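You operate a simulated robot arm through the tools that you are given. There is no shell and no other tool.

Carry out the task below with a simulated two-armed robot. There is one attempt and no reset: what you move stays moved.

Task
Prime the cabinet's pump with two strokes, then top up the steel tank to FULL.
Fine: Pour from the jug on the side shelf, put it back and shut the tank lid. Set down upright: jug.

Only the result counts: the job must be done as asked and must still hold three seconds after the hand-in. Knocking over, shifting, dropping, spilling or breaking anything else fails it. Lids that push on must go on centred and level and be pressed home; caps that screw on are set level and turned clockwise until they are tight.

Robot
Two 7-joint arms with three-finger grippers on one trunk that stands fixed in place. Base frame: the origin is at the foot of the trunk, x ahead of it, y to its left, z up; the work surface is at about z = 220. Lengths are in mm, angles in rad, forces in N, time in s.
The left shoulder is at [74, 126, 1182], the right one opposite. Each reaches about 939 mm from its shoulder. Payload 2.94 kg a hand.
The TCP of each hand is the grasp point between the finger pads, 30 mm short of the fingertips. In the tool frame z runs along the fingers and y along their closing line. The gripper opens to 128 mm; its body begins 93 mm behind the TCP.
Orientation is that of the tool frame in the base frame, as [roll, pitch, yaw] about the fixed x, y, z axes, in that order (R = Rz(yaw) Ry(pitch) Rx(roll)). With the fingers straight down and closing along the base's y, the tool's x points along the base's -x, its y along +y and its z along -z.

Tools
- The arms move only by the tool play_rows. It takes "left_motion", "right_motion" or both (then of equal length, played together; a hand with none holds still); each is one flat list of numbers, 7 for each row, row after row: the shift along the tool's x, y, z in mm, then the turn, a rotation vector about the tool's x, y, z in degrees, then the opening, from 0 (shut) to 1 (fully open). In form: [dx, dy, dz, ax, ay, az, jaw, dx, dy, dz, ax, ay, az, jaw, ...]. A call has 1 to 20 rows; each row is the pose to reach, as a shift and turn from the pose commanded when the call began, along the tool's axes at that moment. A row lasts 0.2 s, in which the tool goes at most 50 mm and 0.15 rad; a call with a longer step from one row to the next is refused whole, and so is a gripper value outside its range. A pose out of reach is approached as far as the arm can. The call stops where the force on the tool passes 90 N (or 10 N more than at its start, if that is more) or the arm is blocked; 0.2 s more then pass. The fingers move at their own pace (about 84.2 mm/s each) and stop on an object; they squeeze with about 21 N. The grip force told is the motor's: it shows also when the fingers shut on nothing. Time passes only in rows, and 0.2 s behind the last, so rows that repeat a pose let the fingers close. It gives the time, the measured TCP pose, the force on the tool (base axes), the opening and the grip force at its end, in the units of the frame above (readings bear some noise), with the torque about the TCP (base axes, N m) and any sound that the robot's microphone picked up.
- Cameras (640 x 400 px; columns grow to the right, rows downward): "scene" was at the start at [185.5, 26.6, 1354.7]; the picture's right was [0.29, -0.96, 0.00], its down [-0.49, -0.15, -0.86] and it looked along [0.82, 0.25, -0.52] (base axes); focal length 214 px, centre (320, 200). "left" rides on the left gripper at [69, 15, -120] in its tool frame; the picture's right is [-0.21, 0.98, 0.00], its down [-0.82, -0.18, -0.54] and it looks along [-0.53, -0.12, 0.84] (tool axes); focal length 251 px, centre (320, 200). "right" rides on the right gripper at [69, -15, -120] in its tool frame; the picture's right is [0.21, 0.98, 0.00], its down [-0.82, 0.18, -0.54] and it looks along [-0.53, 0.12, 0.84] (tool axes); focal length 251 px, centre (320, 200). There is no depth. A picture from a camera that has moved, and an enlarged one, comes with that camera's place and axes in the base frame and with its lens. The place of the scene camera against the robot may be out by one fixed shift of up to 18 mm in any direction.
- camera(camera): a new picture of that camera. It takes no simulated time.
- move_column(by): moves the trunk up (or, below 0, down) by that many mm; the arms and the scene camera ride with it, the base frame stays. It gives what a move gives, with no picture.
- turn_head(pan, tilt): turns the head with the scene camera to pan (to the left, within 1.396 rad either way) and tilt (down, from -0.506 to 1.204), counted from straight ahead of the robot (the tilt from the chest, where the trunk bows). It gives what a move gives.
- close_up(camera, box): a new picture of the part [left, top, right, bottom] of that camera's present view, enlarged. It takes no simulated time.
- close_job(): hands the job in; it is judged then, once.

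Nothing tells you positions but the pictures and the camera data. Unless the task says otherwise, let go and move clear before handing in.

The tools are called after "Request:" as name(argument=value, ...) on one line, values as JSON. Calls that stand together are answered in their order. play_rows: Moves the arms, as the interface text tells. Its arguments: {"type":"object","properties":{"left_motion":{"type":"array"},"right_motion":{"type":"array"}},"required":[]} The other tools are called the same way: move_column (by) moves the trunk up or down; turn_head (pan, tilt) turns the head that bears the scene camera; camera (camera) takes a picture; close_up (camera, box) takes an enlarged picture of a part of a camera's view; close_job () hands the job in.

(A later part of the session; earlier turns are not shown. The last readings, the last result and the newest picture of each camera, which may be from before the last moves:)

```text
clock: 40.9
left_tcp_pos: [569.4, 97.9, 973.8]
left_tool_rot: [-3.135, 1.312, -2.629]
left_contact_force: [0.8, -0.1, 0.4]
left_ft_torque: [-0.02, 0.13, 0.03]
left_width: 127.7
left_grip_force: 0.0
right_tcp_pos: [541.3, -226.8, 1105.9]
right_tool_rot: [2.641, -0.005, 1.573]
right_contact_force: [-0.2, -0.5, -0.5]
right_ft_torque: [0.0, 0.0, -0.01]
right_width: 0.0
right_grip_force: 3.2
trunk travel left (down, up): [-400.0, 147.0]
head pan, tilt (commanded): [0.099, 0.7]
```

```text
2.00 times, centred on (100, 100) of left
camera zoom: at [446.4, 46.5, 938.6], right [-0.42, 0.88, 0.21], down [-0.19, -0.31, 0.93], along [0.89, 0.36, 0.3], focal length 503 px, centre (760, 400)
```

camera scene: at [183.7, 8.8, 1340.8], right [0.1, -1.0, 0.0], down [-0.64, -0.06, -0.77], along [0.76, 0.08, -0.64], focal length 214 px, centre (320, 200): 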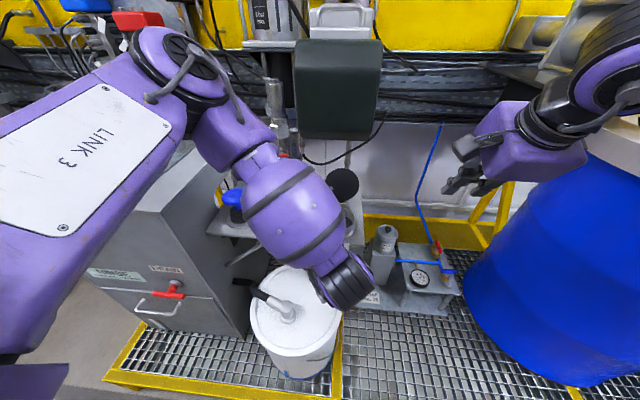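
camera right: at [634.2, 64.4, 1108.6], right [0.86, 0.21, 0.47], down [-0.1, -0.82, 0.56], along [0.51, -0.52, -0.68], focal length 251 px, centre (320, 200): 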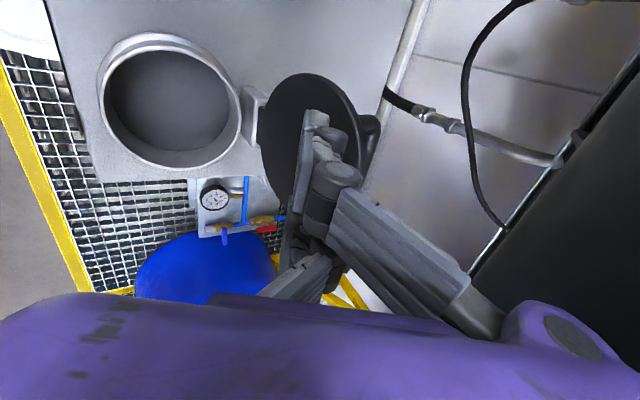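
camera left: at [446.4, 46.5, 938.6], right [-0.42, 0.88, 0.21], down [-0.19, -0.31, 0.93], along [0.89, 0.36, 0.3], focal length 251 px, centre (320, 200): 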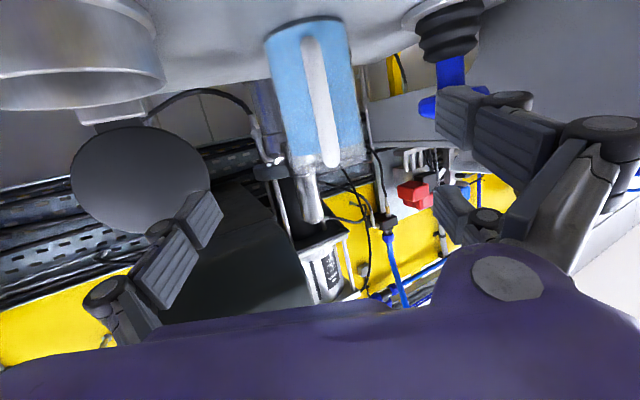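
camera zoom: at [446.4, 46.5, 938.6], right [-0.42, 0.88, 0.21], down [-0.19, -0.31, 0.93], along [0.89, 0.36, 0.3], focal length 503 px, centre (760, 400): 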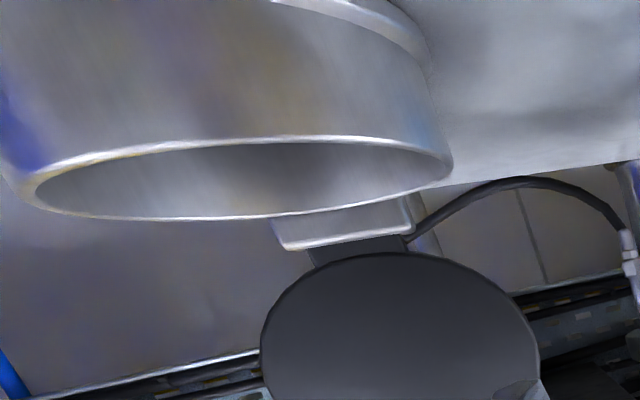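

The jug's axis is about 4 mm off the tool axis and its handle is well aligned with my approach direction. I align and advance most of the way, then look.

Request:
play_rows(left_motion=[8, -2, 7, 0, 0, 0, 1, 16, -4.2, 14.3, 0, 0, 0, 1, 16, -4.2, 32, 0, 0, 0, 1, 16, -4.2, 50, 0, 0, 0, 1, 16, -4.2, 68, 0, 0, 0, 1, 16, -4.2, 84, 0, 0, 0, 1])

Request:
camera(camera="left")

Request:
turn_head(pan=0.25, tilt=0.6)

Request:
camera(camera="scene")

```text
clock: 42.3
left_tcp_pos: [639.4, 132.5, 933.1]
left_tool_rot: [3.131, 1.311, -2.648]
left_contact_force: [-0.1, 0.8, -0.6]
left_ft_torque: [0.02, 0.03, -0.01]
left_width: 128.0
left_grip_force: 0.1
right_tcp_pos: [541.1, -227.4, 1106.5]
right_tool_rot: [2.64, -0.005, 1.572]
right_contact_force: [-0.1, 0.0, -0.5]
right_ft_torque: [-0.01, -0.02, -0.02]
right_width: 0.0
right_grip_force: 3.4
trunk travel left (down, up): [-400.0, 147.0]
head pan, tilt (commanded): [0.099, 0.7]
```

```text
taken
camera left: at [514.7, 81.4, 896.5], right [-0.42, 0.88, 0.21], down [-0.18, -0.31, 0.93], along [0.89, 0.36, 0.29], focal length 251 px, centre (320, 200)
```

left: 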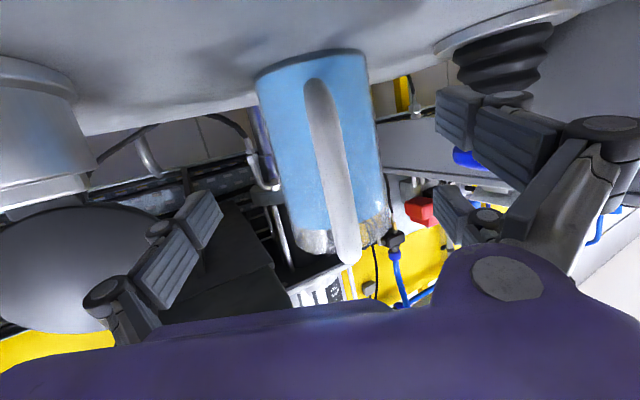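

```text
clock: 43.0
left_tcp_pos: [638.9, 132.4, 932.9]
left_tool_rot: [3.131, 1.309, -2.647]
left_contact_force: [-0.5, -0.1, -0.1]
left_ft_torque: [0.0, -0.04, 0.03]
left_width: 128.3
left_grip_force: 0.0
right_tcp_pos: [540.9, -226.0, 1107.4]
right_tool_rot: [2.641, -0.004, 1.572]
right_contact_force: [-0.2, 0.3, -0.4]
right_ft_torque: [-0.03, -0.01, 0.01]
right_width: 0.0
right_grip_force: 2.6
trunk travel left (down, up): [-400.0, 147.0]
head pan, tilt (commanded): [0.25, 0.6]
```

```text
taken
camera scene: at [185.0, 22.4, 1349.5], right [0.25, -0.97, 0.0], down [-0.55, -0.14, -0.82], along [0.8, 0.2, -0.57], focal length 214 px, centre (320, 200)
```

scene: 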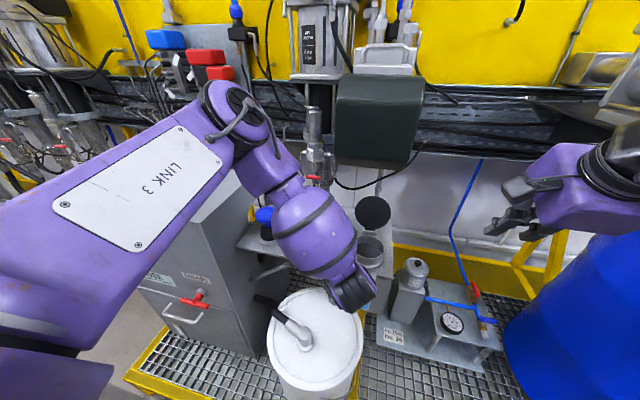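

Slight correction: the jug sits 5 mm toward +y of my axis. I shift by that and advance the last ~50 mm so the fingers flank the jug body.

Request:
play_rows(left_motion=[0, 4.5, 5, 0, 0, 0, 1, 0, 4.5, 17, 0, 0, 0, 1, 0, 4.5, 29, 0, 0, 0, 1, 0, 4.5, 40, 0, 0, 0, 1, 0, 4.5, 51, 0, 0, 0, 1])

Request:
camera(camera="left")

Request:
close_up(camera="scene", box=[220, 160, 420, 300])

```text
clock: 44.2
left_tcp_pos: [680.9, 159.5, 919.6]
left_tool_rot: [3.134, 1.309, -2.646]
left_contact_force: [-0.1, 0.3, 0.2]
left_ft_torque: [-0.03, -0.03, 0.01]
left_width: 127.9
left_grip_force: 0.0
right_tcp_pos: [540.2, -226.3, 1105.5]
right_tool_rot: [2.64, -0.005, 1.572]
right_contact_force: [-0.2, 0.1, 0.9]
right_ft_torque: [-0.02, 0.0, 0.02]
right_width: 0.0
right_grip_force: 3.3
trunk travel left (down, up): [-400.0, 147.0]
head pan, tilt (commanded): [0.25, 0.6]
```

```text
taken
camera left: at [555.7, 108.5, 883.5], right [-0.42, 0.88, 0.21], down [-0.18, -0.31, 0.93], along [0.89, 0.36, 0.29], focal length 251 px, centre (320, 200)
```

left: 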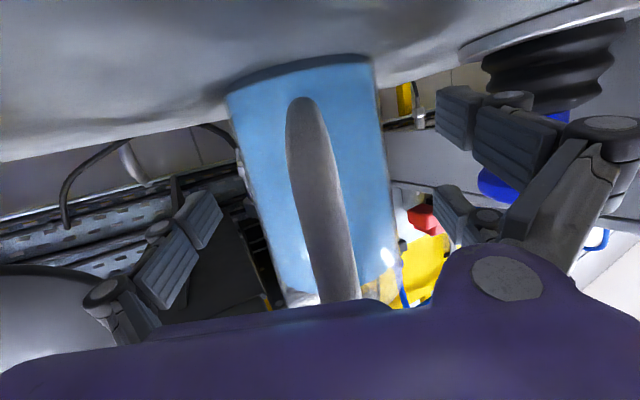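

```text
2.86 times, centred on (320, 230) of scene
camera zoom: at [185.2, 22.7, 1349.5], right [0.25, -0.97, 0.0], down [-0.55, -0.14, -0.82], along [0.8, 0.2, -0.57], focal length 613 px, centre (320, 114)
```

zoom: 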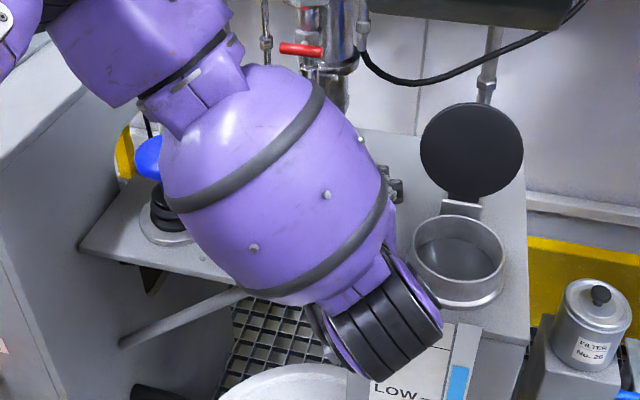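

The fingers flank the jug with the handle between them and no contact yet. Closing the grip on the body.

Request:
play_rows(left_motion=[0, 0, 0, 0, 0, 0, 0.75, 0, 0, 0, 0, 0, 0, 0.5, 0, 0, 0, 0, 0, 0, 0, 0, 0, 0, 0, 0, 0, 0, 0, 0, 0, 0, 0, 0, 0])

Request:
camera(camera="left")

```text
clock: 45.4
left_tcp_pos: [679.6, 158.8, 919.8]
left_tool_rot: [3.132, 1.308, -2.646]
left_contact_force: [0.9, -0.7, 0.1]
left_ft_torque: [-0.05, -0.06, -0.07]
left_width: 79.0
left_grip_force: 20.9
right_tcp_pos: [541.0, -227.2, 1106.8]
right_tool_rot: [2.64, -0.006, 1.573]
right_contact_force: [-0.1, -0.3, 0.3]
right_ft_torque: [-0.03, -0.01, 0.04]
right_width: 0.1
right_grip_force: 3.1
trunk travel left (down, up): [-400.0, 147.0]
head pan, tilt (commanded): [0.25, 0.6]
```

```text
taken
camera left: at [555.6, 108.3, 883.6], right [-0.42, 0.88, 0.21], down [-0.18, -0.31, 0.93], along [0.89, 0.36, 0.29], focal length 251 px, centre (320, 200)
```

left: 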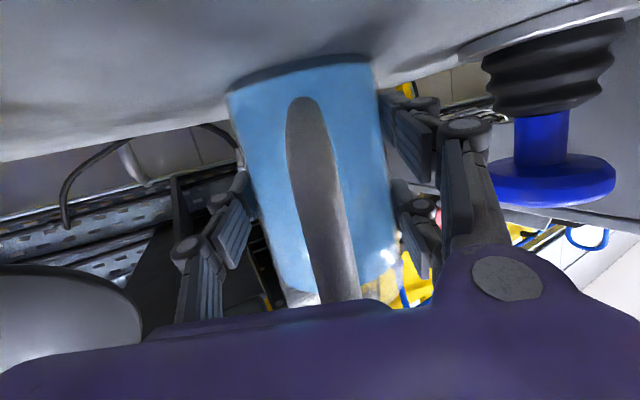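

The jug is gripped cleanly (79 mm wide, 21 N, no side load). Before lifting, I'll reorient the right hand so its camera can watch the FULL/LOW gauge, since the left arm blocks the head's view.

Request:
play_rows(right_motion=[0, 0, 0, 7.2, 0, 0, 0, 0, 0, 0, 14.4, 0, 0, 0, 0, 0, 0, 21.5, 0, 0, 0, 0, 0, 0, 28.7, 0, 0, 0])

Request:
play_rows(right_motion=[0, 0, 0, 0, 0, -8.2, 0, 0, 0, 0, 0, 0, -16.4, 0, 0, 0, 0, 0, 0, -24.6, 0, 0, 0, 0, 0, 0, -32.8, 0, 0, 0, 0, 0, 0, -41, 0, 0, 0, 0, 0, 0, -49.2, 0, 0, 0, 0, 0, 0, -57.4, 0, 0, 0, 0, 0, 0, -65.6, 0, 0, 0, 0, 0, 0, -73.8, 0, 0, 0, 0, 0, 0, -82, 0, 0, 0, 0, 0, 0, -90.2, 0, 0, 0, 0, 0, 0, -98.4, 0, 0, 0, 0, 0, 0, -106.6, 0, 0, 0, 0, 0, 0, -114.8, 0, 0, 0, 0, 0, 0, -123, 0, 0, 0, 0, 0, 0, -131, 0])

```text
clock: 46.4
left_tcp_pos: [679.3, 157.6, 919.0]
left_tool_rot: [3.133, 1.309, -2.647]
left_contact_force: [1.3, 0.1, -0.9]
left_ft_torque: [0.06, -0.05, -0.03]
left_width: 78.6
left_grip_force: 21.6
right_tcp_pos: [539.6, -230.7, 1104.9]
right_tool_rot: [3.141, -0.005, 1.576]
right_contact_force: [0.3, -0.8, -0.2]
right_ft_torque: [0.03, 0.0, 0.02]
right_width: 0.0
right_grip_force: 3.0
trunk travel left (down, up): [-400.0, 147.0]
head pan, tilt (commanded): [0.25, 0.6]
```

```text
clock: 49.8
left_tcp_pos: [679.6, 158.5, 920.0]
left_tool_rot: [3.131, 1.31, -2.647]
left_contact_force: [1.1, 0.3, 0.4]
left_ft_torque: [0.06, -0.05, -0.04]
left_width: 78.8
left_grip_force: 21.1
right_tcp_pos: [539.9, -230.2, 1103.9]
right_tool_rot: [3.139, 0.004, -2.421]
right_contact_force: [0.6, 0.8, -0.2]
right_ft_torque: [0.0, -0.04, 0.0]
right_width: 0.2
right_grip_force: 3.5
trunk travel left (down, up): [-400.0, 147.0]
head pan, tilt (commanded): [0.25, 0.6]
```

Request:
play_rows(right_motion=[0, 12.4, 36.3, 0, -4.7, 0, 0, 0, 24.7, 72.6, 0, -9.4, 0, 0, 0, 37, 109, 0, -14.1, 0, 0, 0, 49.4, 145, 0, -18.9, 0, 0, 0, 61.8, 181.5, 0, -23.6, 0, 0, 0, 74.1, 217.8, 0, -28.3, 0, 0, 0, 86.5, 250, 0, -33, 0, 0])

Request:
camera(camera="right")

Request:
camera(camera="scene")

```text
clock: 51.4
left_tcp_pos: [679.6, 159.9, 919.5]
left_tool_rot: [3.129, 1.31, -2.648]
left_contact_force: [-2.1, -0.5, 1.6]
left_ft_torque: [-0.01, 0.11, 0.0]
left_width: 78.7
left_grip_force: 20.4
right_tcp_pos: [484.9, -161.5, 854.9]
right_tool_rot: [3.138, 0.584, -2.425]
right_contact_force: [0.1, -0.1, 0.5]
right_ft_torque: [0.01, -0.01, 0.01]
right_width: 0.1
right_grip_force: 3.2
trunk travel left (down, up): [-400.0, 147.0]
head pan, tilt (commanded): [0.25, 0.6]
```

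```text
taken
camera right: at [403.0, -255.6, 918.3], right [-0.78, 0.62, -0.12], down [0.18, 0.39, 0.9], along [0.6, 0.68, -0.41], focal length 251 px, centre (320, 200)
```

right: 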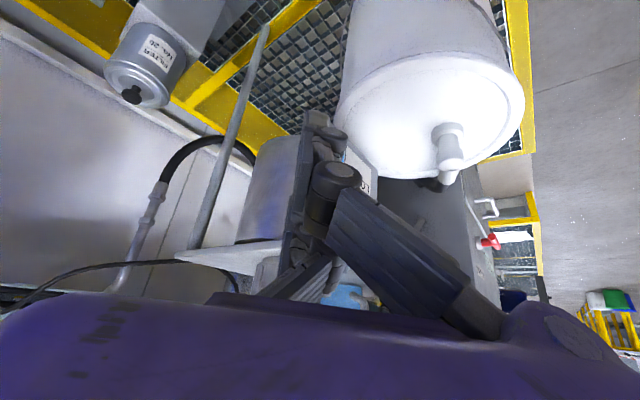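

```text
taken
camera scene: at [185.0, 22.2, 1349.5], right [0.25, -0.97, 0.0], down [-0.55, -0.14, -0.83], along [0.8, 0.2, -0.56], focal length 214 px, centre (320, 200)
```

scene: 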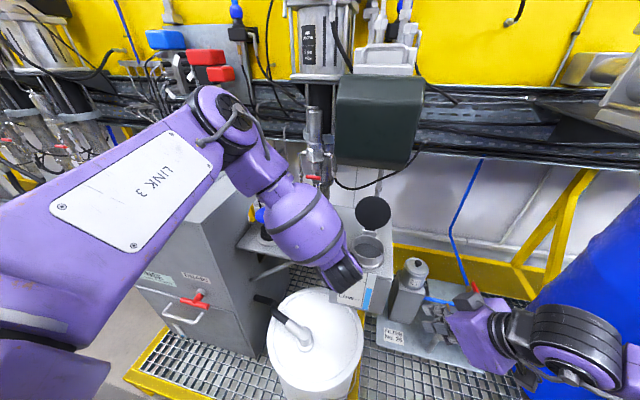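

The right fist blocks its own view of the gauge; opening those fingers should clear it.

Request:
play_rows(right_motion=[0, 0, 0, 0, 0, 0, 1, 0, 0, 0, 0, 0, 0, 1, 0, 0, 0, 0, 0, 0, 1, 0, 0, 0, 0, 0, 0, 1])

Request:
camera(camera="right")

```text
clock: 52.4
left_tcp_pos: [679.9, 159.4, 919.7]
left_tool_rot: [3.13, 1.308, -2.646]
left_contact_force: [-0.8, -1.1, 0.6]
left_ft_torque: [0.06, 0.06, -0.04]
left_width: 78.5
left_grip_force: 21.3
right_tcp_pos: [484.3, -163.2, 855.6]
right_tool_rot: [3.138, 0.578, -2.425]
right_contact_force: [-0.3, 0.6, 1.0]
right_ft_torque: [0.01, -0.02, 0.04]
right_width: 121.9
right_grip_force: 0.0
trunk travel left (down, up): [-400.0, 147.0]
head pan, tilt (commanded): [0.25, 0.6]
```

```text
taken
camera right: at [403.0, -255.4, 918.5], right [-0.78, 0.62, -0.11], down [0.18, 0.39, 0.9], along [0.6, 0.68, -0.41], focal length 251 px, centre (320, 200)
```

right: 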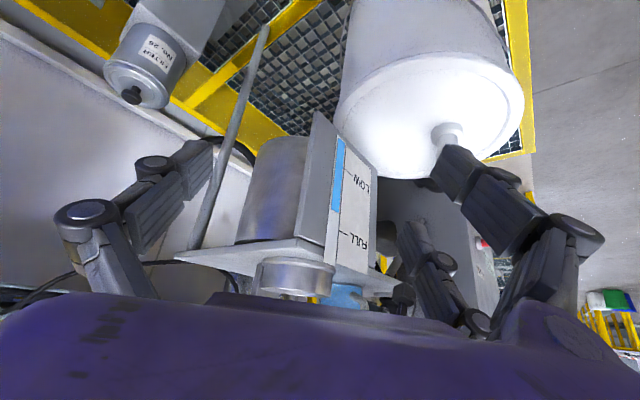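

The gauge is visible now. I tilt that hand up a little more so one view covers gauge, tank mouth and the pour.

Request:
play_rows(right_motion=[-7, 0, -11, 0, -6.4, 0, 1, -14.5, 0, -22, 0, -12.8, 0, 1, -21.8, 0, -33.5, 0, -19, 0, 1])

Request:
camera(camera="right")

Request:
close_up(camera="right", box=[260, 40, 420, 200])

```text
clock: 53.2
left_tcp_pos: [679.1, 158.8, 920.5]
left_tool_rot: [3.132, 1.309, -2.648]
left_contact_force: [-2.8, -0.4, 0.6]
left_ft_torque: [0.01, 0.07, -0.05]
left_width: 78.7
left_grip_force: 21.1
right_tcp_pos: [484.0, -163.5, 894.6]
right_tool_rot: [3.136, 0.914, -2.428]
right_contact_force: [-0.6, -0.4, 0.4]
right_ft_torque: [0.03, -0.05, 0.0]
right_width: 128.0
right_grip_force: 0.1
trunk travel left (down, up): [-400.0, 147.0]
head pan, tilt (commanded): [0.25, 0.6]
```

```text
taken
camera right: at [391.8, -265.7, 913.9], right [-0.74, 0.65, -0.17], down [-0.06, 0.18, 0.98], along [0.67, 0.74, -0.09], focal length 251 px, centre (320, 200)
```

right: 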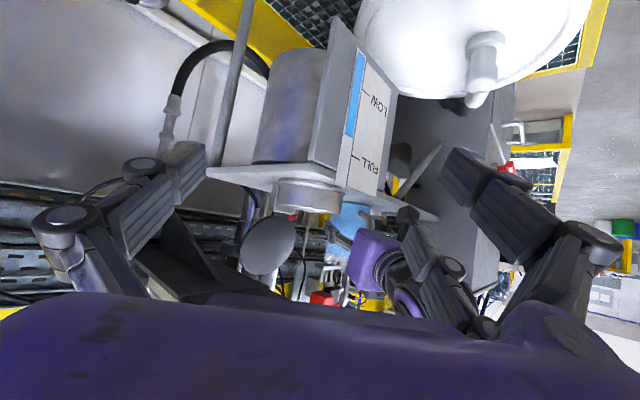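

```text
2.50 times, centred on (340, 120) of right
camera zoom: at [391.8, -265.7, 913.9], right [-0.74, 0.65, -0.17], down [-0.06, 0.18, 0.98], along [0.67, 0.74, -0.09], focal length 629 px, centre (270, 400)
```

zoom: 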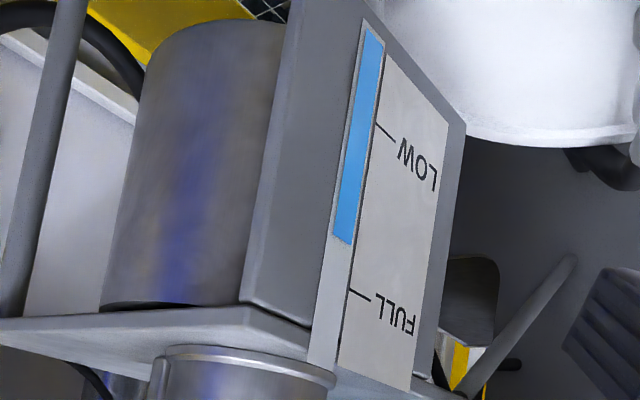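

The gauge reads about 70 % of the way from LOW to FULL. Now I lift the jug straight up, slowly and level.

Request:
play_rows(left_motion=[-2, 0, -0.5, 0, 0, 0, 0, -7, 0, -1.9, 0, 0, 0, 0, -15, 0, -4, 0, 0, 0, 0, -25, 0, -6.7, 0, 0, 0, 0, -36, 0, -9.6, 0, 0, 0, 0, -47, 0, -12.6, 0, 0, 0, 0, -57, 0, -15.3, 0, 0, 0, 0, -64, 0, -17.1, 0, 0, 0, 0, -67.6, 0, -18.1, 0, 0, 0, 0])

Request:
camera(camera="left")

Request:
camera(camera="right")

Request:
camera(camera="scene")

```text
clock: 55.2
left_tcp_pos: [679.6, 160.9, 988.7]
left_tool_rot: [3.132, 1.309, -2.647]
left_contact_force: [0.6, 0.1, -5.6]
left_ft_torque: [-0.01, 0.02, 0.0]
left_width: 78.5
left_grip_force: 21.2
right_tcp_pos: [484.1, -164.6, 894.0]
right_tool_rot: [3.135, 0.912, -2.429]
right_contact_force: [-0.8, -0.5, 0.1]
right_ft_torque: [0.02, -0.07, 0.01]
right_width: 128.1
right_grip_force: 0.0
trunk travel left (down, up): [-400.0, 147.0]
head pan, tilt (commanded): [0.25, 0.6]
```

```text
taken
camera left: at [555.2, 109.4, 953.1], right [-0.42, 0.88, 0.21], down [-0.18, -0.31, 0.93], along [0.89, 0.36, 0.29], focal length 251 px, centre (320, 200)
```

left: 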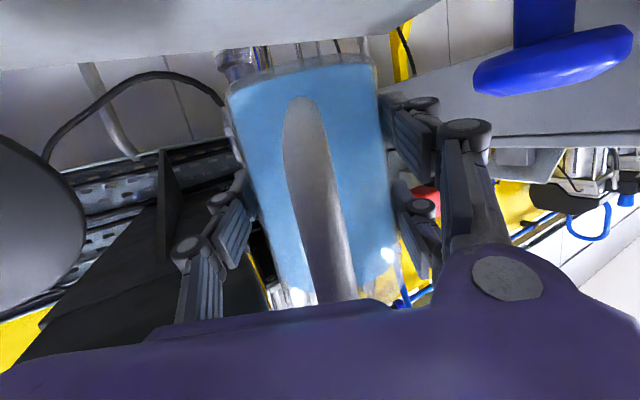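

```text
taken
camera right: at [392.2, -265.5, 913.6], right [-0.74, 0.65, -0.17], down [-0.06, 0.18, 0.98], along [0.67, 0.74, -0.1], focal length 251 px, centre (320, 200)
```

right: 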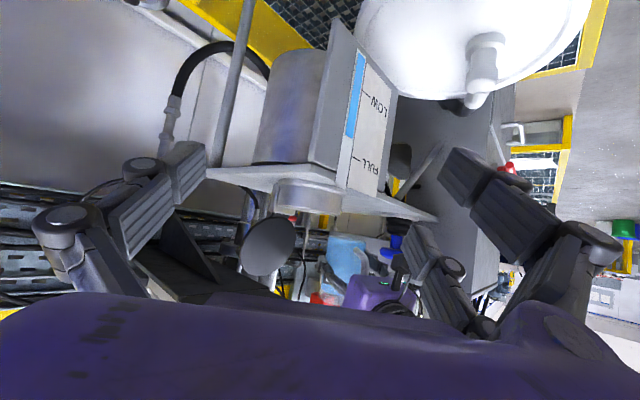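

```text
taken
camera scene: at [185.5, 22.7, 1349.4], right [0.25, -0.97, 0.0], down [-0.55, -0.14, -0.82], along [0.8, 0.2, -0.57], focal length 214 px, centre (320, 200)
```

scene: 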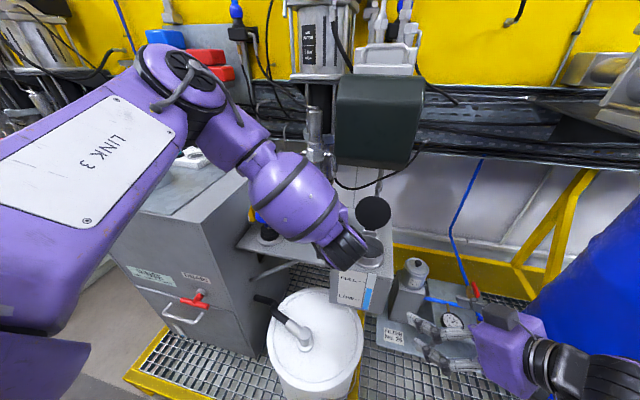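

The jug lifted cleanly (about 5.6 N, so weight also tells how much I pour). I'll raise it a bit more and swing it toward the tank, turning so that I pour from the left side of the mouth; first half now.

Request:
play_rows(left_motion=[-0.5, -1, -9.8, 6.09, 0, 1.63, 0, -2.9, -2.1, -19.9, 12.17, 0, 3.26, 0, -7.4, -3.2, -30.5, 18.26, 0, 4.89, 0, -11.8, -4.4, -40.9, 24.34, 0, 6.52, 0, -15.3, -5.6, -50.9, 30.43, 0, 8.15, 0, -15, -6.9, -59.8, 36.5, 0, 9.78, 0, -12.8, -8.2, -68, 42.6, 0, 11.41, 0])

Request:
camera(camera="scene")

Request:
camera(camera="left")

```text
clock: 56.8
left_tcp_pos: [616.8, 22.0, 1061.6]
left_tool_rot: [3.07, 1.278, 2.926]
left_contact_force: [0.8, 0.3, -5.8]
left_ft_torque: [-0.02, 0.01, -0.01]
left_width: 78.4
left_grip_force: 20.7
left hand out of reach, approached as far as the arm can: row 4, 5, 6, 7
right_tcp_pos: [485.1, -164.3, 892.8]
right_tool_rot: [3.135, 0.912, -2.431]
right_contact_force: [0.4, 0.6, -0.2]
right_ft_torque: [0.02, -0.02, -0.01]
right_width: 128.0
right_grip_force: 0.0
trunk travel left (down, up): [-400.0, 147.0]
head pan, tilt (commanded): [0.25, 0.6]
```

```text
taken
camera scene: at [185.7, 22.7, 1349.4], right [0.25, -0.97, 0.0], down [-0.55, -0.14, -0.82], along [0.8, 0.2, -0.57], focal length 214 px, centre (320, 200)
```

scene: 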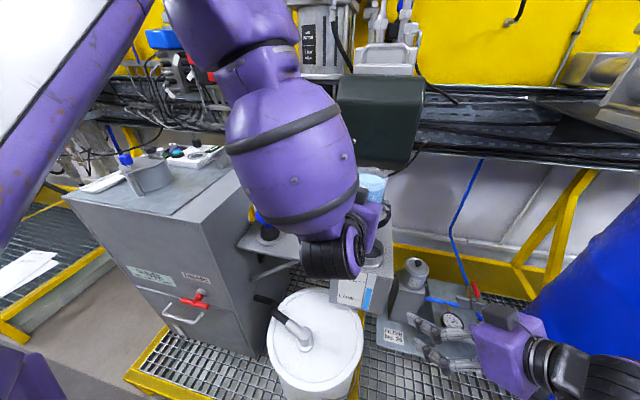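

```text
taken
camera left: at [485.5, 58.5, 1030.4], right [0.2, 0.95, 0.23], down [-0.31, -0.16, 0.94], along [0.93, -0.26, 0.26], focal length 251 px, centre (320, 200)
```

left: 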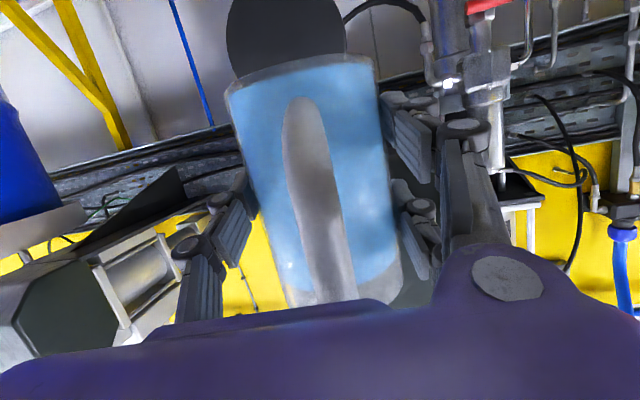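

The left arm hit a reach limit partway; the jug ended over the tank region but still level (tilt ≈2°) and unspilled. The pose pointing forward-left was fine, so I'll pour from the front instead: first shift the right hand farther right to make room, then turn the jug back.

Request:
play_rows(right_motion=[19, -26, -25, -2, 0, -1.6, 1, 38, -52, -49, -4, 0, -3.2, 1, 57, -77.6, -74, -6.3, 0, -4.9, 1])

Request:
camera(camera="right")

```text
clock: 57.8
left_tcp_pos: [615.9, 23.9, 1060.9]
left_tool_rot: [3.069, 1.276, 2.926]
left_contact_force: [0.2, -0.6, -5.1]
left_ft_torque: [-0.01, 0.01, 0.03]
left_width: 78.4
left_grip_force: 20.9
right_tcp_pos: [542.7, -239.2, 1014.0]
right_tool_rot: [-2.71, 1.093, -1.834]
right_contact_force: [-0.5, 0.7, -0.4]
right_ft_torque: [0.02, 0.01, -0.03]
right_width: 128.0
right_grip_force: 0.1
trunk travel left (down, up): [-400.0, 147.0]
head pan, tilt (commanded): [0.25, 0.6]
stopped in row 3 (right hand): the arm was blocked; the commanded pose is now the measured one
```

```text
taken
camera right: at [473.4, -359.0, 1006.2], right [-0.79, 0.49, -0.38], down [-0.37, 0.11, 0.92], along [0.49, 0.87, 0.1], focal length 251 px, centre (320, 200)
```

right: 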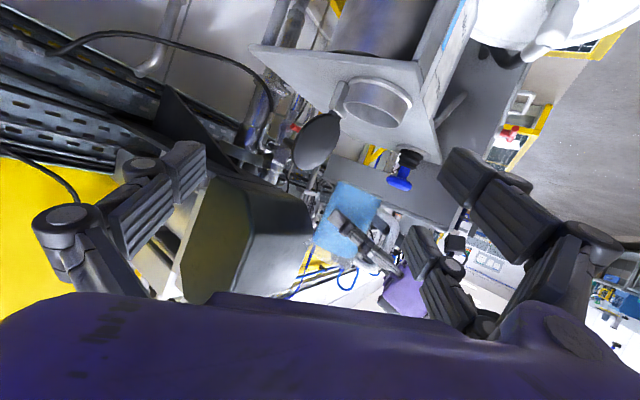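

The right arm was blocked and settled elsewhere; I must check what it touched before doing anything else.

Request:
turn_head(pan=-0.5, tilt=0.6)

Request:
camera(camera="scene")

Request:
close_up(camera="right", box=[240, 0, 480, 320])

```text
clock: 58.9
left_tcp_pos: [616.0, 22.3, 1061.7]
left_tool_rot: [3.07, 1.278, 2.929]
left_contact_force: [0.3, 0.5, -5.8]
left_ft_torque: [-0.03, 0.02, -0.01]
left_width: 78.7
left_grip_force: 21.8
right_tcp_pos: [542.3, -239.1, 1012.7]
right_tool_rot: [-2.713, 1.092, -1.837]
right_contact_force: [-0.3, -0.5, -0.5]
right_ft_torque: [0.01, -0.04, 0.0]
right_width: 128.0
right_grip_force: 0.1
trunk travel left (down, up): [-400.0, 147.0]
head pan, tilt (commanded): [-0.499, 0.6]
```

```text
taken
camera scene: at [185.8, 21.9, 1349.5], right [0.24, -0.97, 0.0], down [-0.55, -0.14, -0.83], along [0.8, 0.2, -0.56], focal length 214 px, centre (320, 200)
```

scene: 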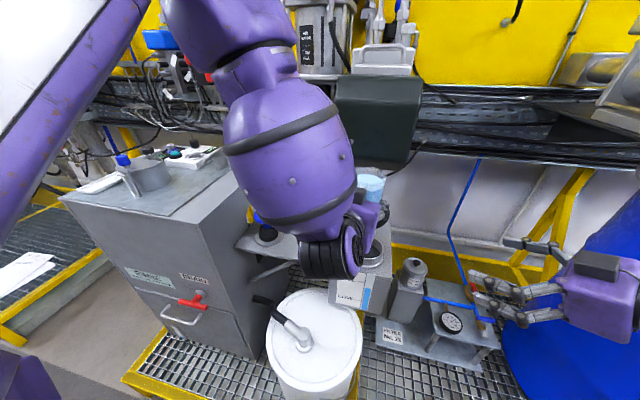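

```text
1.25 times, centred on (360, 160) of right
camera zoom: at [473.4, -360.0, 1005.3], right [-0.79, 0.49, -0.38], down [-0.37, 0.11, 0.92], along [0.49, 0.87, 0.09], focal length 314 px, centre (270, 250)
```

zoom: 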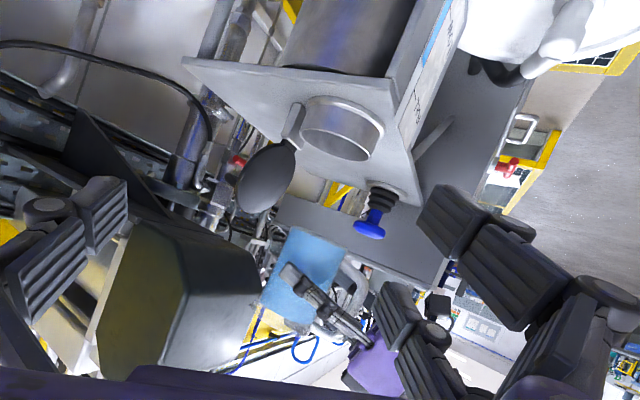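

Request:
camera(camera="scene")

Request:
turn_head(pan=-0.3, tilt=0.5)

Request:
camera(camera="scene")

```text
taken
camera scene: at [185.8, 21.9, 1349.5], right [0.24, -0.97, 0.0], down [-0.55, -0.14, -0.83], along [0.8, 0.2, -0.56], focal length 214 px, centre (320, 200)
```

scene: 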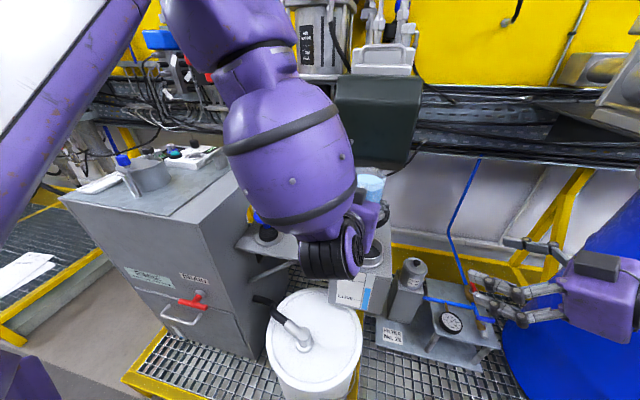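

```text
clock: 59.6
left_tcp_pos: [616.6, 22.4, 1062.3]
left_tool_rot: [3.07, 1.279, 2.927]
left_contact_force: [0.3, 1.0, -5.0]
left_ft_torque: [-0.02, -0.01, 0.02]
left_width: 78.4
left_grip_force: 21.4
right_tcp_pos: [542.9, -240.8, 1012.8]
right_tool_rot: [-2.714, 1.092, -1.838]
right_contact_force: [-0.2, -0.5, 0.3]
right_ft_torque: [0.03, -0.03, -0.01]
right_width: 127.8
right_grip_force: 0.1
trunk travel left (down, up): [-400.0, 147.0]
head pan, tilt (commanded): [-0.3, 0.499]
```

```text
taken
camera scene: at [188.9, 19.3, 1358.5], right [0.2, -0.98, 0.0], down [-0.47, -0.1, -0.88], along [0.86, 0.18, -0.48], focal length 214 px, centre (320, 200)
```

scene: 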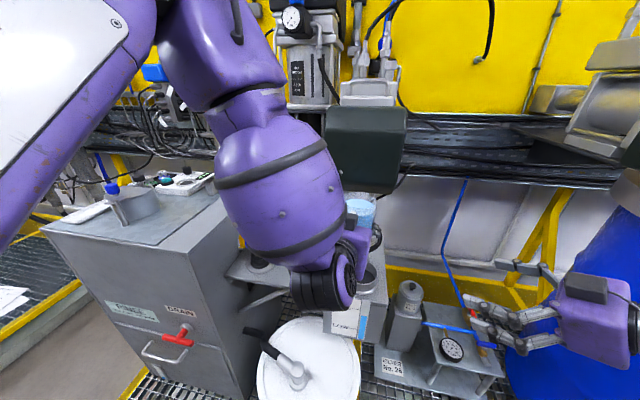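

The head also can't pan right past ≈0.2, so the block was the right arm meeting the robot's own head/torso rather than anything in the scene. I'll ease the right hand outward and forward a little to free it.

Request:
play_rows(right_motion=[5, -12, -9, 0, 0, 0, 1, 10, -25, -18, 0, 0, 0, 1])

Request:
turn_head(pan=0.0, tilt=0.55)

Request:
camera(camera="scene")

```text
clock: 60.2
left_tcp_pos: [616.4, 22.9, 1061.8]
left_tool_rot: [3.07, 1.279, 2.927]
left_contact_force: [-0.1, 0.6, -5.3]
left_ft_torque: [0.01, 0.02, 0.02]
left_width: 78.5
left_grip_force: 20.5
right_tcp_pos: [550.7, -270.3, 1018.5]
right_tool_rot: [-2.713, 1.091, -1.837]
right_contact_force: [0.2, -0.3, -0.3]
right_ft_torque: [-0.02, 0.03, 0.02]
right_width: 128.0
right_grip_force: 0.1
trunk travel left (down, up): [-400.0, 147.0]
head pan, tilt (commanded): [-0.3, 0.499]
```

```text
clock: 61.0
left_tcp_pos: [616.6, 23.0, 1061.6]
left_tool_rot: [3.069, 1.28, 2.928]
left_contact_force: [0.7, 0.0, -5.9]
left_ft_torque: [0.0, -0.01, -0.01]
left_width: 78.4
left_grip_force: 21.0
right_tcp_pos: [550.2, -271.7, 1017.7]
right_tool_rot: [-2.713, 1.093, -1.837]
right_contact_force: [0.2, 0.3, 0.4]
right_ft_torque: [0.04, 0.02, -0.03]
right_width: 128.0
right_grip_force: 0.0
trunk travel left (down, up): [-400.0, 147.0]
head pan, tilt (commanded): [0.0, 0.55]
```

```text
taken
camera scene: at [189.2, 18.6, 1358.8], right [0.2, -0.98, 0.0], down [-0.47, -0.09, -0.88], along [0.86, 0.17, -0.48], focal length 214 px, centre (320, 200)
```

scene: 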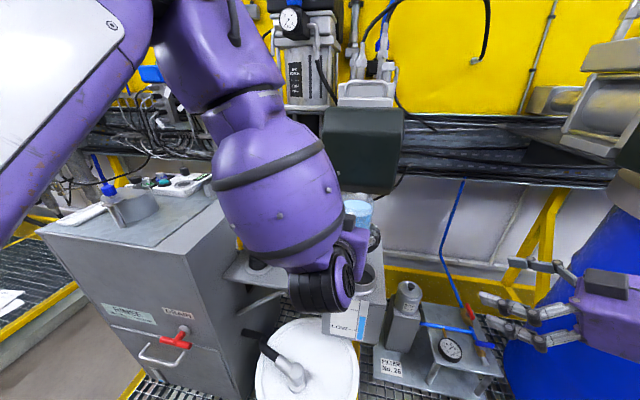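

The right hand moved freely; the head seems hemmed in by the raised left elbow. Raising the trunk will let both arms hang lower relative to the shoulders, so I try a small raise first.

Request:
move_column(by=30)

Request:
camera(camera="scene")

```text
clock: 61.8
left_tcp_pos: [615.7, 22.6, 1092.3]
left_tool_rot: [3.066, 1.276, 2.93]
left_contact_force: [0.0, 0.0, -5.5]
left_ft_torque: [0.01, 0.01, -0.01]
left_width: 78.2
left_grip_force: 20.5
right_tcp_pos: [550.1, -272.5, 1045.9]
right_tool_rot: [-2.717, 1.092, -1.84]
right_contact_force: [0.8, 0.2, 0.6]
right_ft_torque: [0.04, 0.01, 0.02]
right_width: 128.1
right_grip_force: 0.0
trunk travel left (down, up): [-430.0, 117.0]
head pan, tilt (commanded): [0.0, 0.55]
```

```text
taken
camera scene: at [179.2, 16.0, 1390.1], right [0.17, -0.99, 0.0], down [-0.48, -0.08, -0.87], along [0.86, 0.15, -0.49], focal length 214 px, centre (320, 200)
```

scene: 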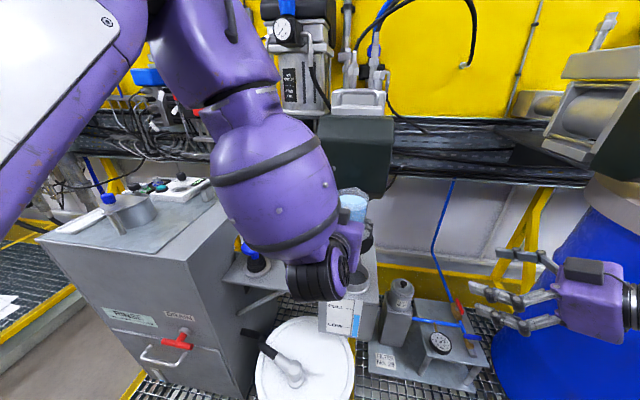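

The trunk raise was smooth. I raise it further.

Request:
move_column(by=50)

Request:
move_column(by=50)

Request:
camera(camera="scene")

Request:
camera(camera="left")

```text
clock: 62.7
left_tcp_pos: [614.0, 22.0, 1166.1]
left_tool_rot: [3.029, 1.314, 2.893]
left_contact_force: [0.0, -0.4, -5.6]
left_ft_torque: [0.0, 0.0, -0.01]
left_width: 78.3
left_grip_force: 21.1
right_tcp_pos: [550.2, -271.7, 1096.4]
right_tool_rot: [-2.714, 1.093, -1.838]
right_contact_force: [-1.4, -0.2, 0.2]
right_ft_torque: [-0.01, -0.01, -0.05]
right_width: 127.7
right_grip_force: 0.1
trunk travel left (down, up): [-480.0, 67.0]
head pan, tilt (commanded): [0.0, 0.55]
```

```text
clock: 63.6
left_tcp_pos: [599.5, 20.7, 1285.0]
left_tool_rot: [2.832, 1.421, 2.706]
left_contact_force: [-0.1, -0.6, -6.5]
left_ft_torque: [-0.02, -0.01, 0.0]
left_width: 78.3
left_grip_force: 20.4
right_tcp_pos: [550.5, -271.5, 1144.1]
right_tool_rot: [-2.72, 1.093, -1.843]
right_contact_force: [0.0, 0.1, -0.4]
right_ft_torque: [0.04, -0.02, -0.01]
right_width: 128.3
right_grip_force: 0.1
trunk travel left (down, up): [-530.0, 17.0]
head pan, tilt (commanded): [0.0, 0.55]
```

```text
taken
camera scene: at [105.2, 16.3, 1512.8], right [0.17, -0.99, 0.0], down [-0.42, -0.07, -0.91], along [0.89, 0.15, -0.42], focal length 214 px, centre (320, 200)
```

scene: 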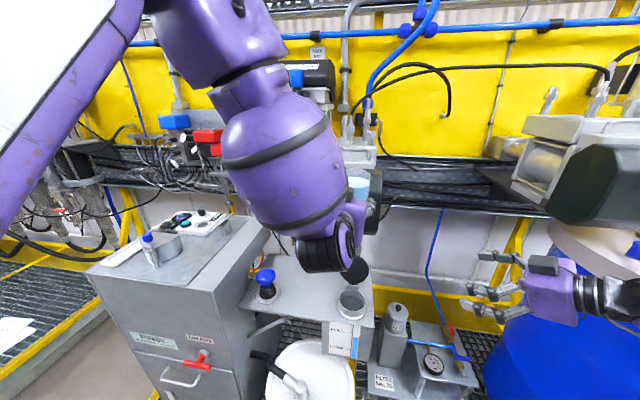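

```text
taken
camera left: at [474.4, 55.4, 1233.8], right [0.16, 0.95, 0.26], down [-0.44, -0.16, 0.88], along [0.88, -0.25, 0.4], focal length 251 px, centre (320, 200)
```

left: 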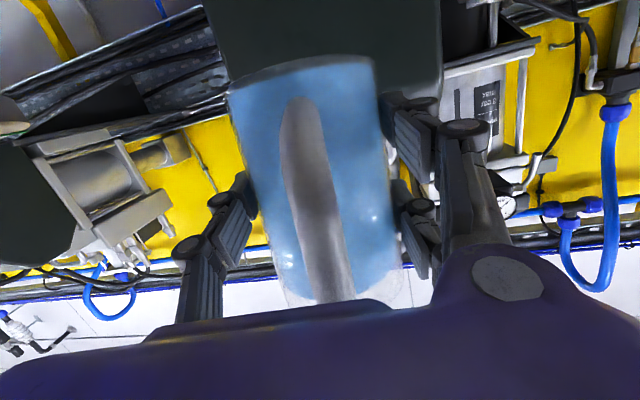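

Raising also shifted the chest back, and the left hand rode up with a ~7° backward lean of the jug (still no spill, 5.6–6.5 N). With the shoulders now higher and further back there should be more room; I level the jug and lower it gently, checking reach.

Request:
play_rows(left_motion=[12, -2, 0, -0.9, 0.9, -0.5, 0, 30, -5, 0.4, -2, 2, -1.2, 0, 50, -8, 0.6, -3, 3.1, -1.8, 0, 70, -11.5, 0.9, -4, 4.1, -2.4, 0, 88, -14.5, 1.1, -5, 5.2, -3, 0, 104, -17, 1.3, -5.8, 6, -3.5, 0])

Request:
camera(camera="scene")

```text
clock: 65.0
left_tcp_pos: [582.7, 10.7, 1184.3]
left_tool_rot: [3.127, 1.331, 3.11]
left_contact_force: [0.3, 0.5, -4.9]
left_ft_torque: [0.01, 0.01, 0.0]
left_width: 78.3
left_grip_force: 20.3
right_tcp_pos: [549.9, -270.7, 1145.7]
right_tool_rot: [-2.714, 1.093, -1.838]
right_contact_force: [-0.5, -0.3, 0.3]
right_ft_torque: [-0.01, 0.01, 0.03]
right_width: 128.2
right_grip_force: 0.0
trunk travel left (down, up): [-530.0, 17.0]
head pan, tilt (commanded): [0.0, 0.55]
```

```text
taken
camera scene: at [103.5, 0.8, 1502.7], right [0.0, -1.0, 0.0], down [-0.52, 0.0, -0.85], along [0.85, 0.0, -0.52], focal length 214 px, centre (320, 200)
```

scene: 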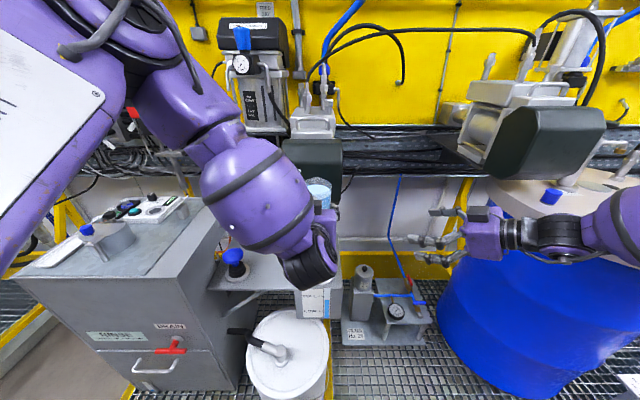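

That worked — everything tracks, the head is free again, and the jug is upright. I continue down to about z=1080.

Request:
play_rows(left_motion=[12, -1.5, 1.5, -0.3, 0.2, -0.1, 0, 30, -3.5, 3.5, -0.6, 0.4, -0.2, 0, 50, -5.5, 6, -0.9, 0.7, -0.2, 0, 70, -7.5, 8.3, -1.2, 0.9, -0.3, 0, 90, -9.5, 10.7, -1.5, 1.1, -0.4, 0, 104, -11, 12.3, -1.7, 1.3, -0.4, 0])

Request:
turn_head(pan=0.0, tilt=0.65)

Request:
camera(camera="scene")

Request:
camera(camera="right")

```text
clock: 66.4
left_tcp_pos: [570.0, -0.8, 1079.4]
left_tool_rot: [3.125, 1.307, 3.139]
left_contact_force: [0.6, -0.4, -5.1]
left_ft_torque: [0.03, 0.01, 0.01]
left_width: 78.4
left_grip_force: 20.8
right_tcp_pos: [550.1, -272.2, 1147.2]
right_tool_rot: [-2.713, 1.093, -1.837]
right_contact_force: [-0.1, 0.1, 0.0]
right_ft_torque: [-0.03, 0.01, 0.01]
right_width: 128.2
right_grip_force: 0.1
trunk travel left (down, up): [-530.0, 17.0]
head pan, tilt (commanded): [0.0, 0.55]
```

```text
clock: 67.1
left_tcp_pos: [572.3, -1.6, 1080.6]
left_tool_rot: [3.126, 1.307, 3.139]
left_contact_force: [-0.2, -0.3, -5.8]
left_ft_torque: [-0.02, 0.04, -0.01]
left_width: 78.3
left_grip_force: 21.1
right_tcp_pos: [551.1, -272.0, 1146.6]
right_tool_rot: [-2.712, 1.095, -1.838]
right_contact_force: [-0.3, 1.1, -0.1]
right_ft_torque: [-0.02, -0.02, -0.02]
right_width: 127.7
right_grip_force: 0.1
trunk travel left (down, up): [-530.0, 17.0]
head pan, tilt (commanded): [0.0, 0.649]
```

```text
taken
camera scene: at [100.2, 0.6, 1494.0], right [0.0, -1.0, 0.0], down [-0.6, 0.0, -0.8], along [0.8, 0.0, -0.6], focal length 214 px, centre (320, 200)
```

scene: 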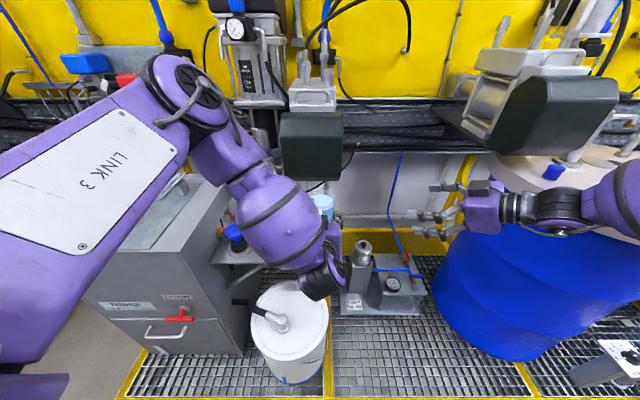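

```text
taken
camera right: at [480.6, -391.4, 1138.9], right [-0.79, 0.49, -0.38], down [-0.37, 0.11, 0.92], along [0.49, 0.87, 0.1], focal length 251 px, centre (320, 200)
```

right: 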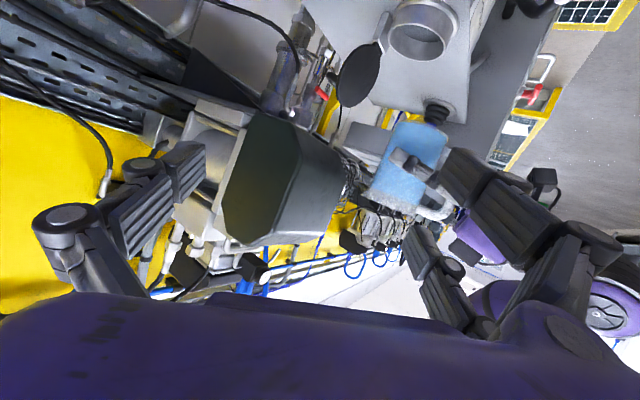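

The jug is upright over the front of the tank at the new stance. I bring the right hand back down to its gauge-viewing pose, a bit farther right.

Request:
play_rows(right_motion=[25.8, 22.5, 12.5, 0.5, 2, 2.2, 1, 51.5, 45, 25, 1.1, 4.1, 4.4, 1, 77.3, 67.5, 37.4, 1.6, 6.1, 6.6, 1, 103, 90, 49.8, 2.1, 8.1, 8.8, 1, 129, 112.5, 62.3, 2.7, 10.1, 11, 1, 154.6, 135, 74.7, 3.2, 12.2, 13.2, 1, 180.4, 157.5, 87.2, 3.76, 14.2, 15.4, 1])

Request:
camera(camera="right")

Request:
camera(camera="scene")

```text
clock: 68.7
left_tcp_pos: [569.3, -1.4, 1082.4]
left_tool_rot: [3.125, 1.31, 3.136]
left_contact_force: [-0.4, 0.1, -5.5]
left_ft_torque: [0.0, 0.03, 0.02]
left_width: 78.1
left_grip_force: 21.4
right_tcp_pos: [492.7, -272.3, 977.7]
right_tool_rot: [3.087, 0.895, -2.443]
right_contact_force: [0.2, -0.3, -0.8]
right_ft_torque: [0.01, -0.03, -0.03]
right_width: 128.1
right_grip_force: 0.1
right hand out of reach, approached as far as the arm can: row 3, 4, 5, 6, 7
trunk travel left (down, up): [-530.0, 17.0]
head pan, tilt (commanded): [0.0, 0.649]
```

```text
taken
camera right: at [403.3, -376.6, 998.9], right [-0.76, 0.63, -0.13], down [-0.03, 0.17, 0.98], along [0.65, 0.75, -0.11], focal length 251 px, centre (320, 200)
```

right: 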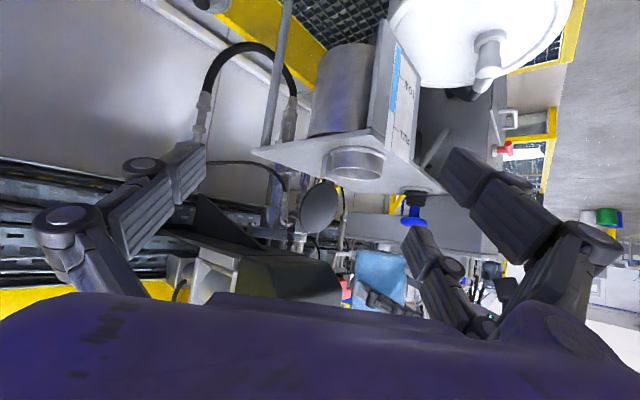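

```text
taken
camera scene: at [98.5, -0.2, 1494.2], right [0.0, -1.0, 0.0], down [-0.6, 0.0, -0.8], along [0.8, 0.0, -0.6], focal length 214 px, centre (320, 200)
```

scene: 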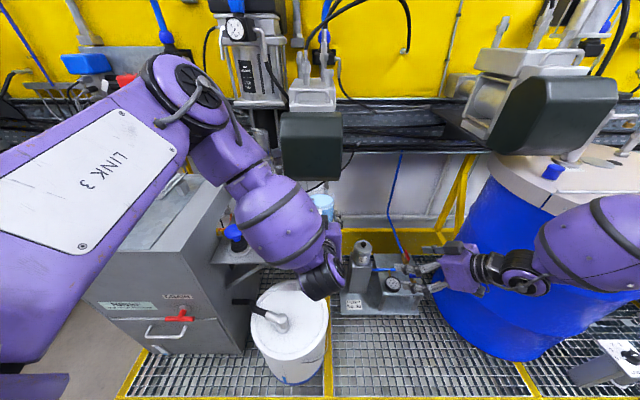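

The right camera now sees gauge, tank mouth, lid and jug together. I lower the jug toward the mouth from the front with a slight 12° tilt (below the spill angle of ≈18°).

Request:
play_rows(left_motion=[6, 0, 0, 0, 0.6, 0, 0, 18, -1, 1, 0, 1.5, 0, 0, 34, -1.5, 1.5, 0, 3, 0, 0, 51, -2, 2, 0, 4.4, 0, 0, 68, -2.5, 2.6, 0, 5.9, 0, 0, 86, -3, 3.3, 0, 7.4, 0, 0, 104, -4, 4, 0, 9, 0, 0, 120, -4.5, 4.6, 0, 10.4, 0, 0, 132, -5, 5, 0, 11.4, 0, 0, 139.4, -5, 5.2, 0, 12, 0, 0])

Request:
camera(camera="right")

Request:
camera(camera="scene")

```text
clock: 70.9
left_tcp_pos: [539.1, -5.5, 943.2]
left_tool_rot: [3.132, 1.097, -3.138]
left_contact_force: [-0.3, 0.7, -5.1]
left_ft_torque: [-0.02, 0.04, 0.01]
left_width: 78.2
left_grip_force: 20.7
right_tcp_pos: [493.9, -272.3, 977.3]
right_tool_rot: [3.086, 0.896, -2.441]
right_contact_force: [0.2, 0.3, 0.0]
right_ft_torque: [-0.02, 0.03, 0.03]
right_width: 127.9
right_grip_force: 0.0
trunk travel left (down, up): [-530.0, 17.0]
head pan, tilt (commanded): [0.0, 0.649]
```

```text
taken
camera right: at [404.4, -376.1, 998.7], right [-0.76, 0.63, -0.13], down [-0.03, 0.17, 0.98], along [0.65, 0.76, -0.11], focal length 251 px, centre (320, 200)
```

right: 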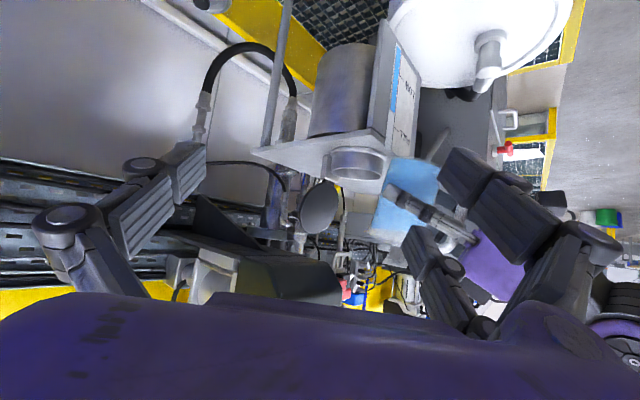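

```text
taken
camera scene: at [100.2, 0.7, 1494.0], right [0.0, -1.0, 0.0], down [-0.6, 0.0, -0.8], along [0.8, 0.0, -0.6], focal length 214 px, centre (320, 200)
```

scene: 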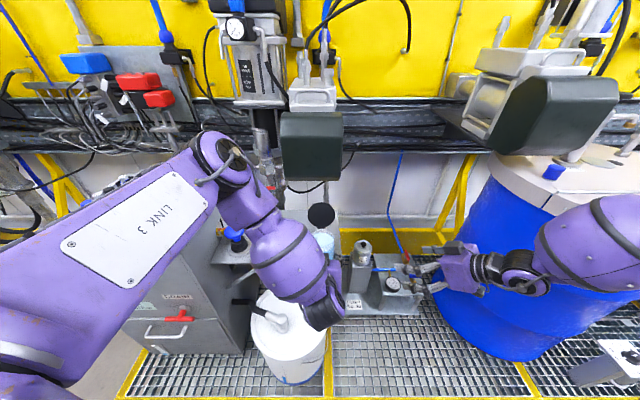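

Request:
close_up(camera="right", box=[290, 30, 470, 260])

Request:
close_up(camera="scene", box=[250, 190, 390, 330])

```text
1.74 times, centred on (380, 145) of right
camera zoom: at [404.4, -376.1, 998.7], right [-0.76, 0.63, -0.13], down [-0.03, 0.17, 0.98], along [0.65, 0.76, -0.11], focal length 437 px, centre (216, 296)
```

zoom: 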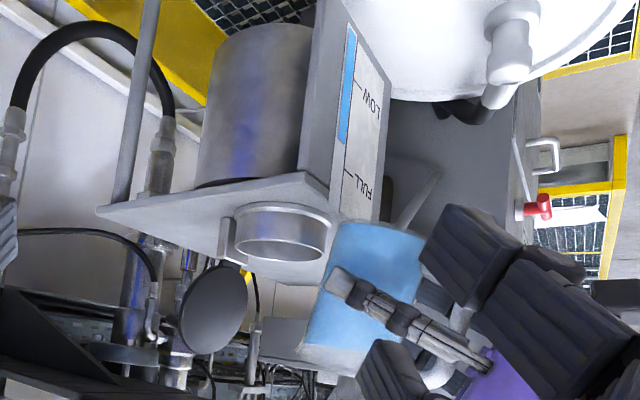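

```text
2.86 times, centred on (320, 260) of scene
camera zoom: at [100.2, 0.7, 1494.0], right [0.0, -1.0, 0.0], down [-0.6, 0.0, -0.8], along [0.8, 0.0, -0.6], focal length 613 px, centre (320, 29)
```

zoom: 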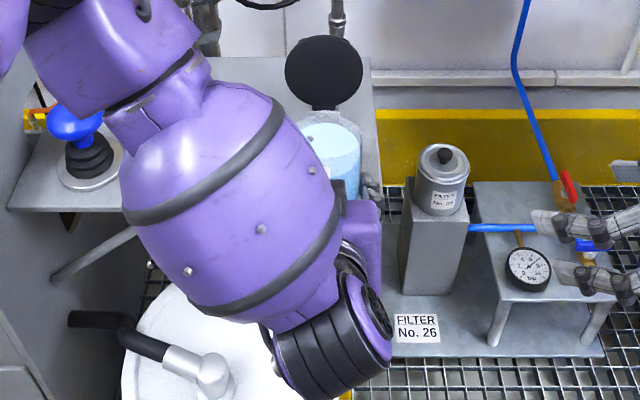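

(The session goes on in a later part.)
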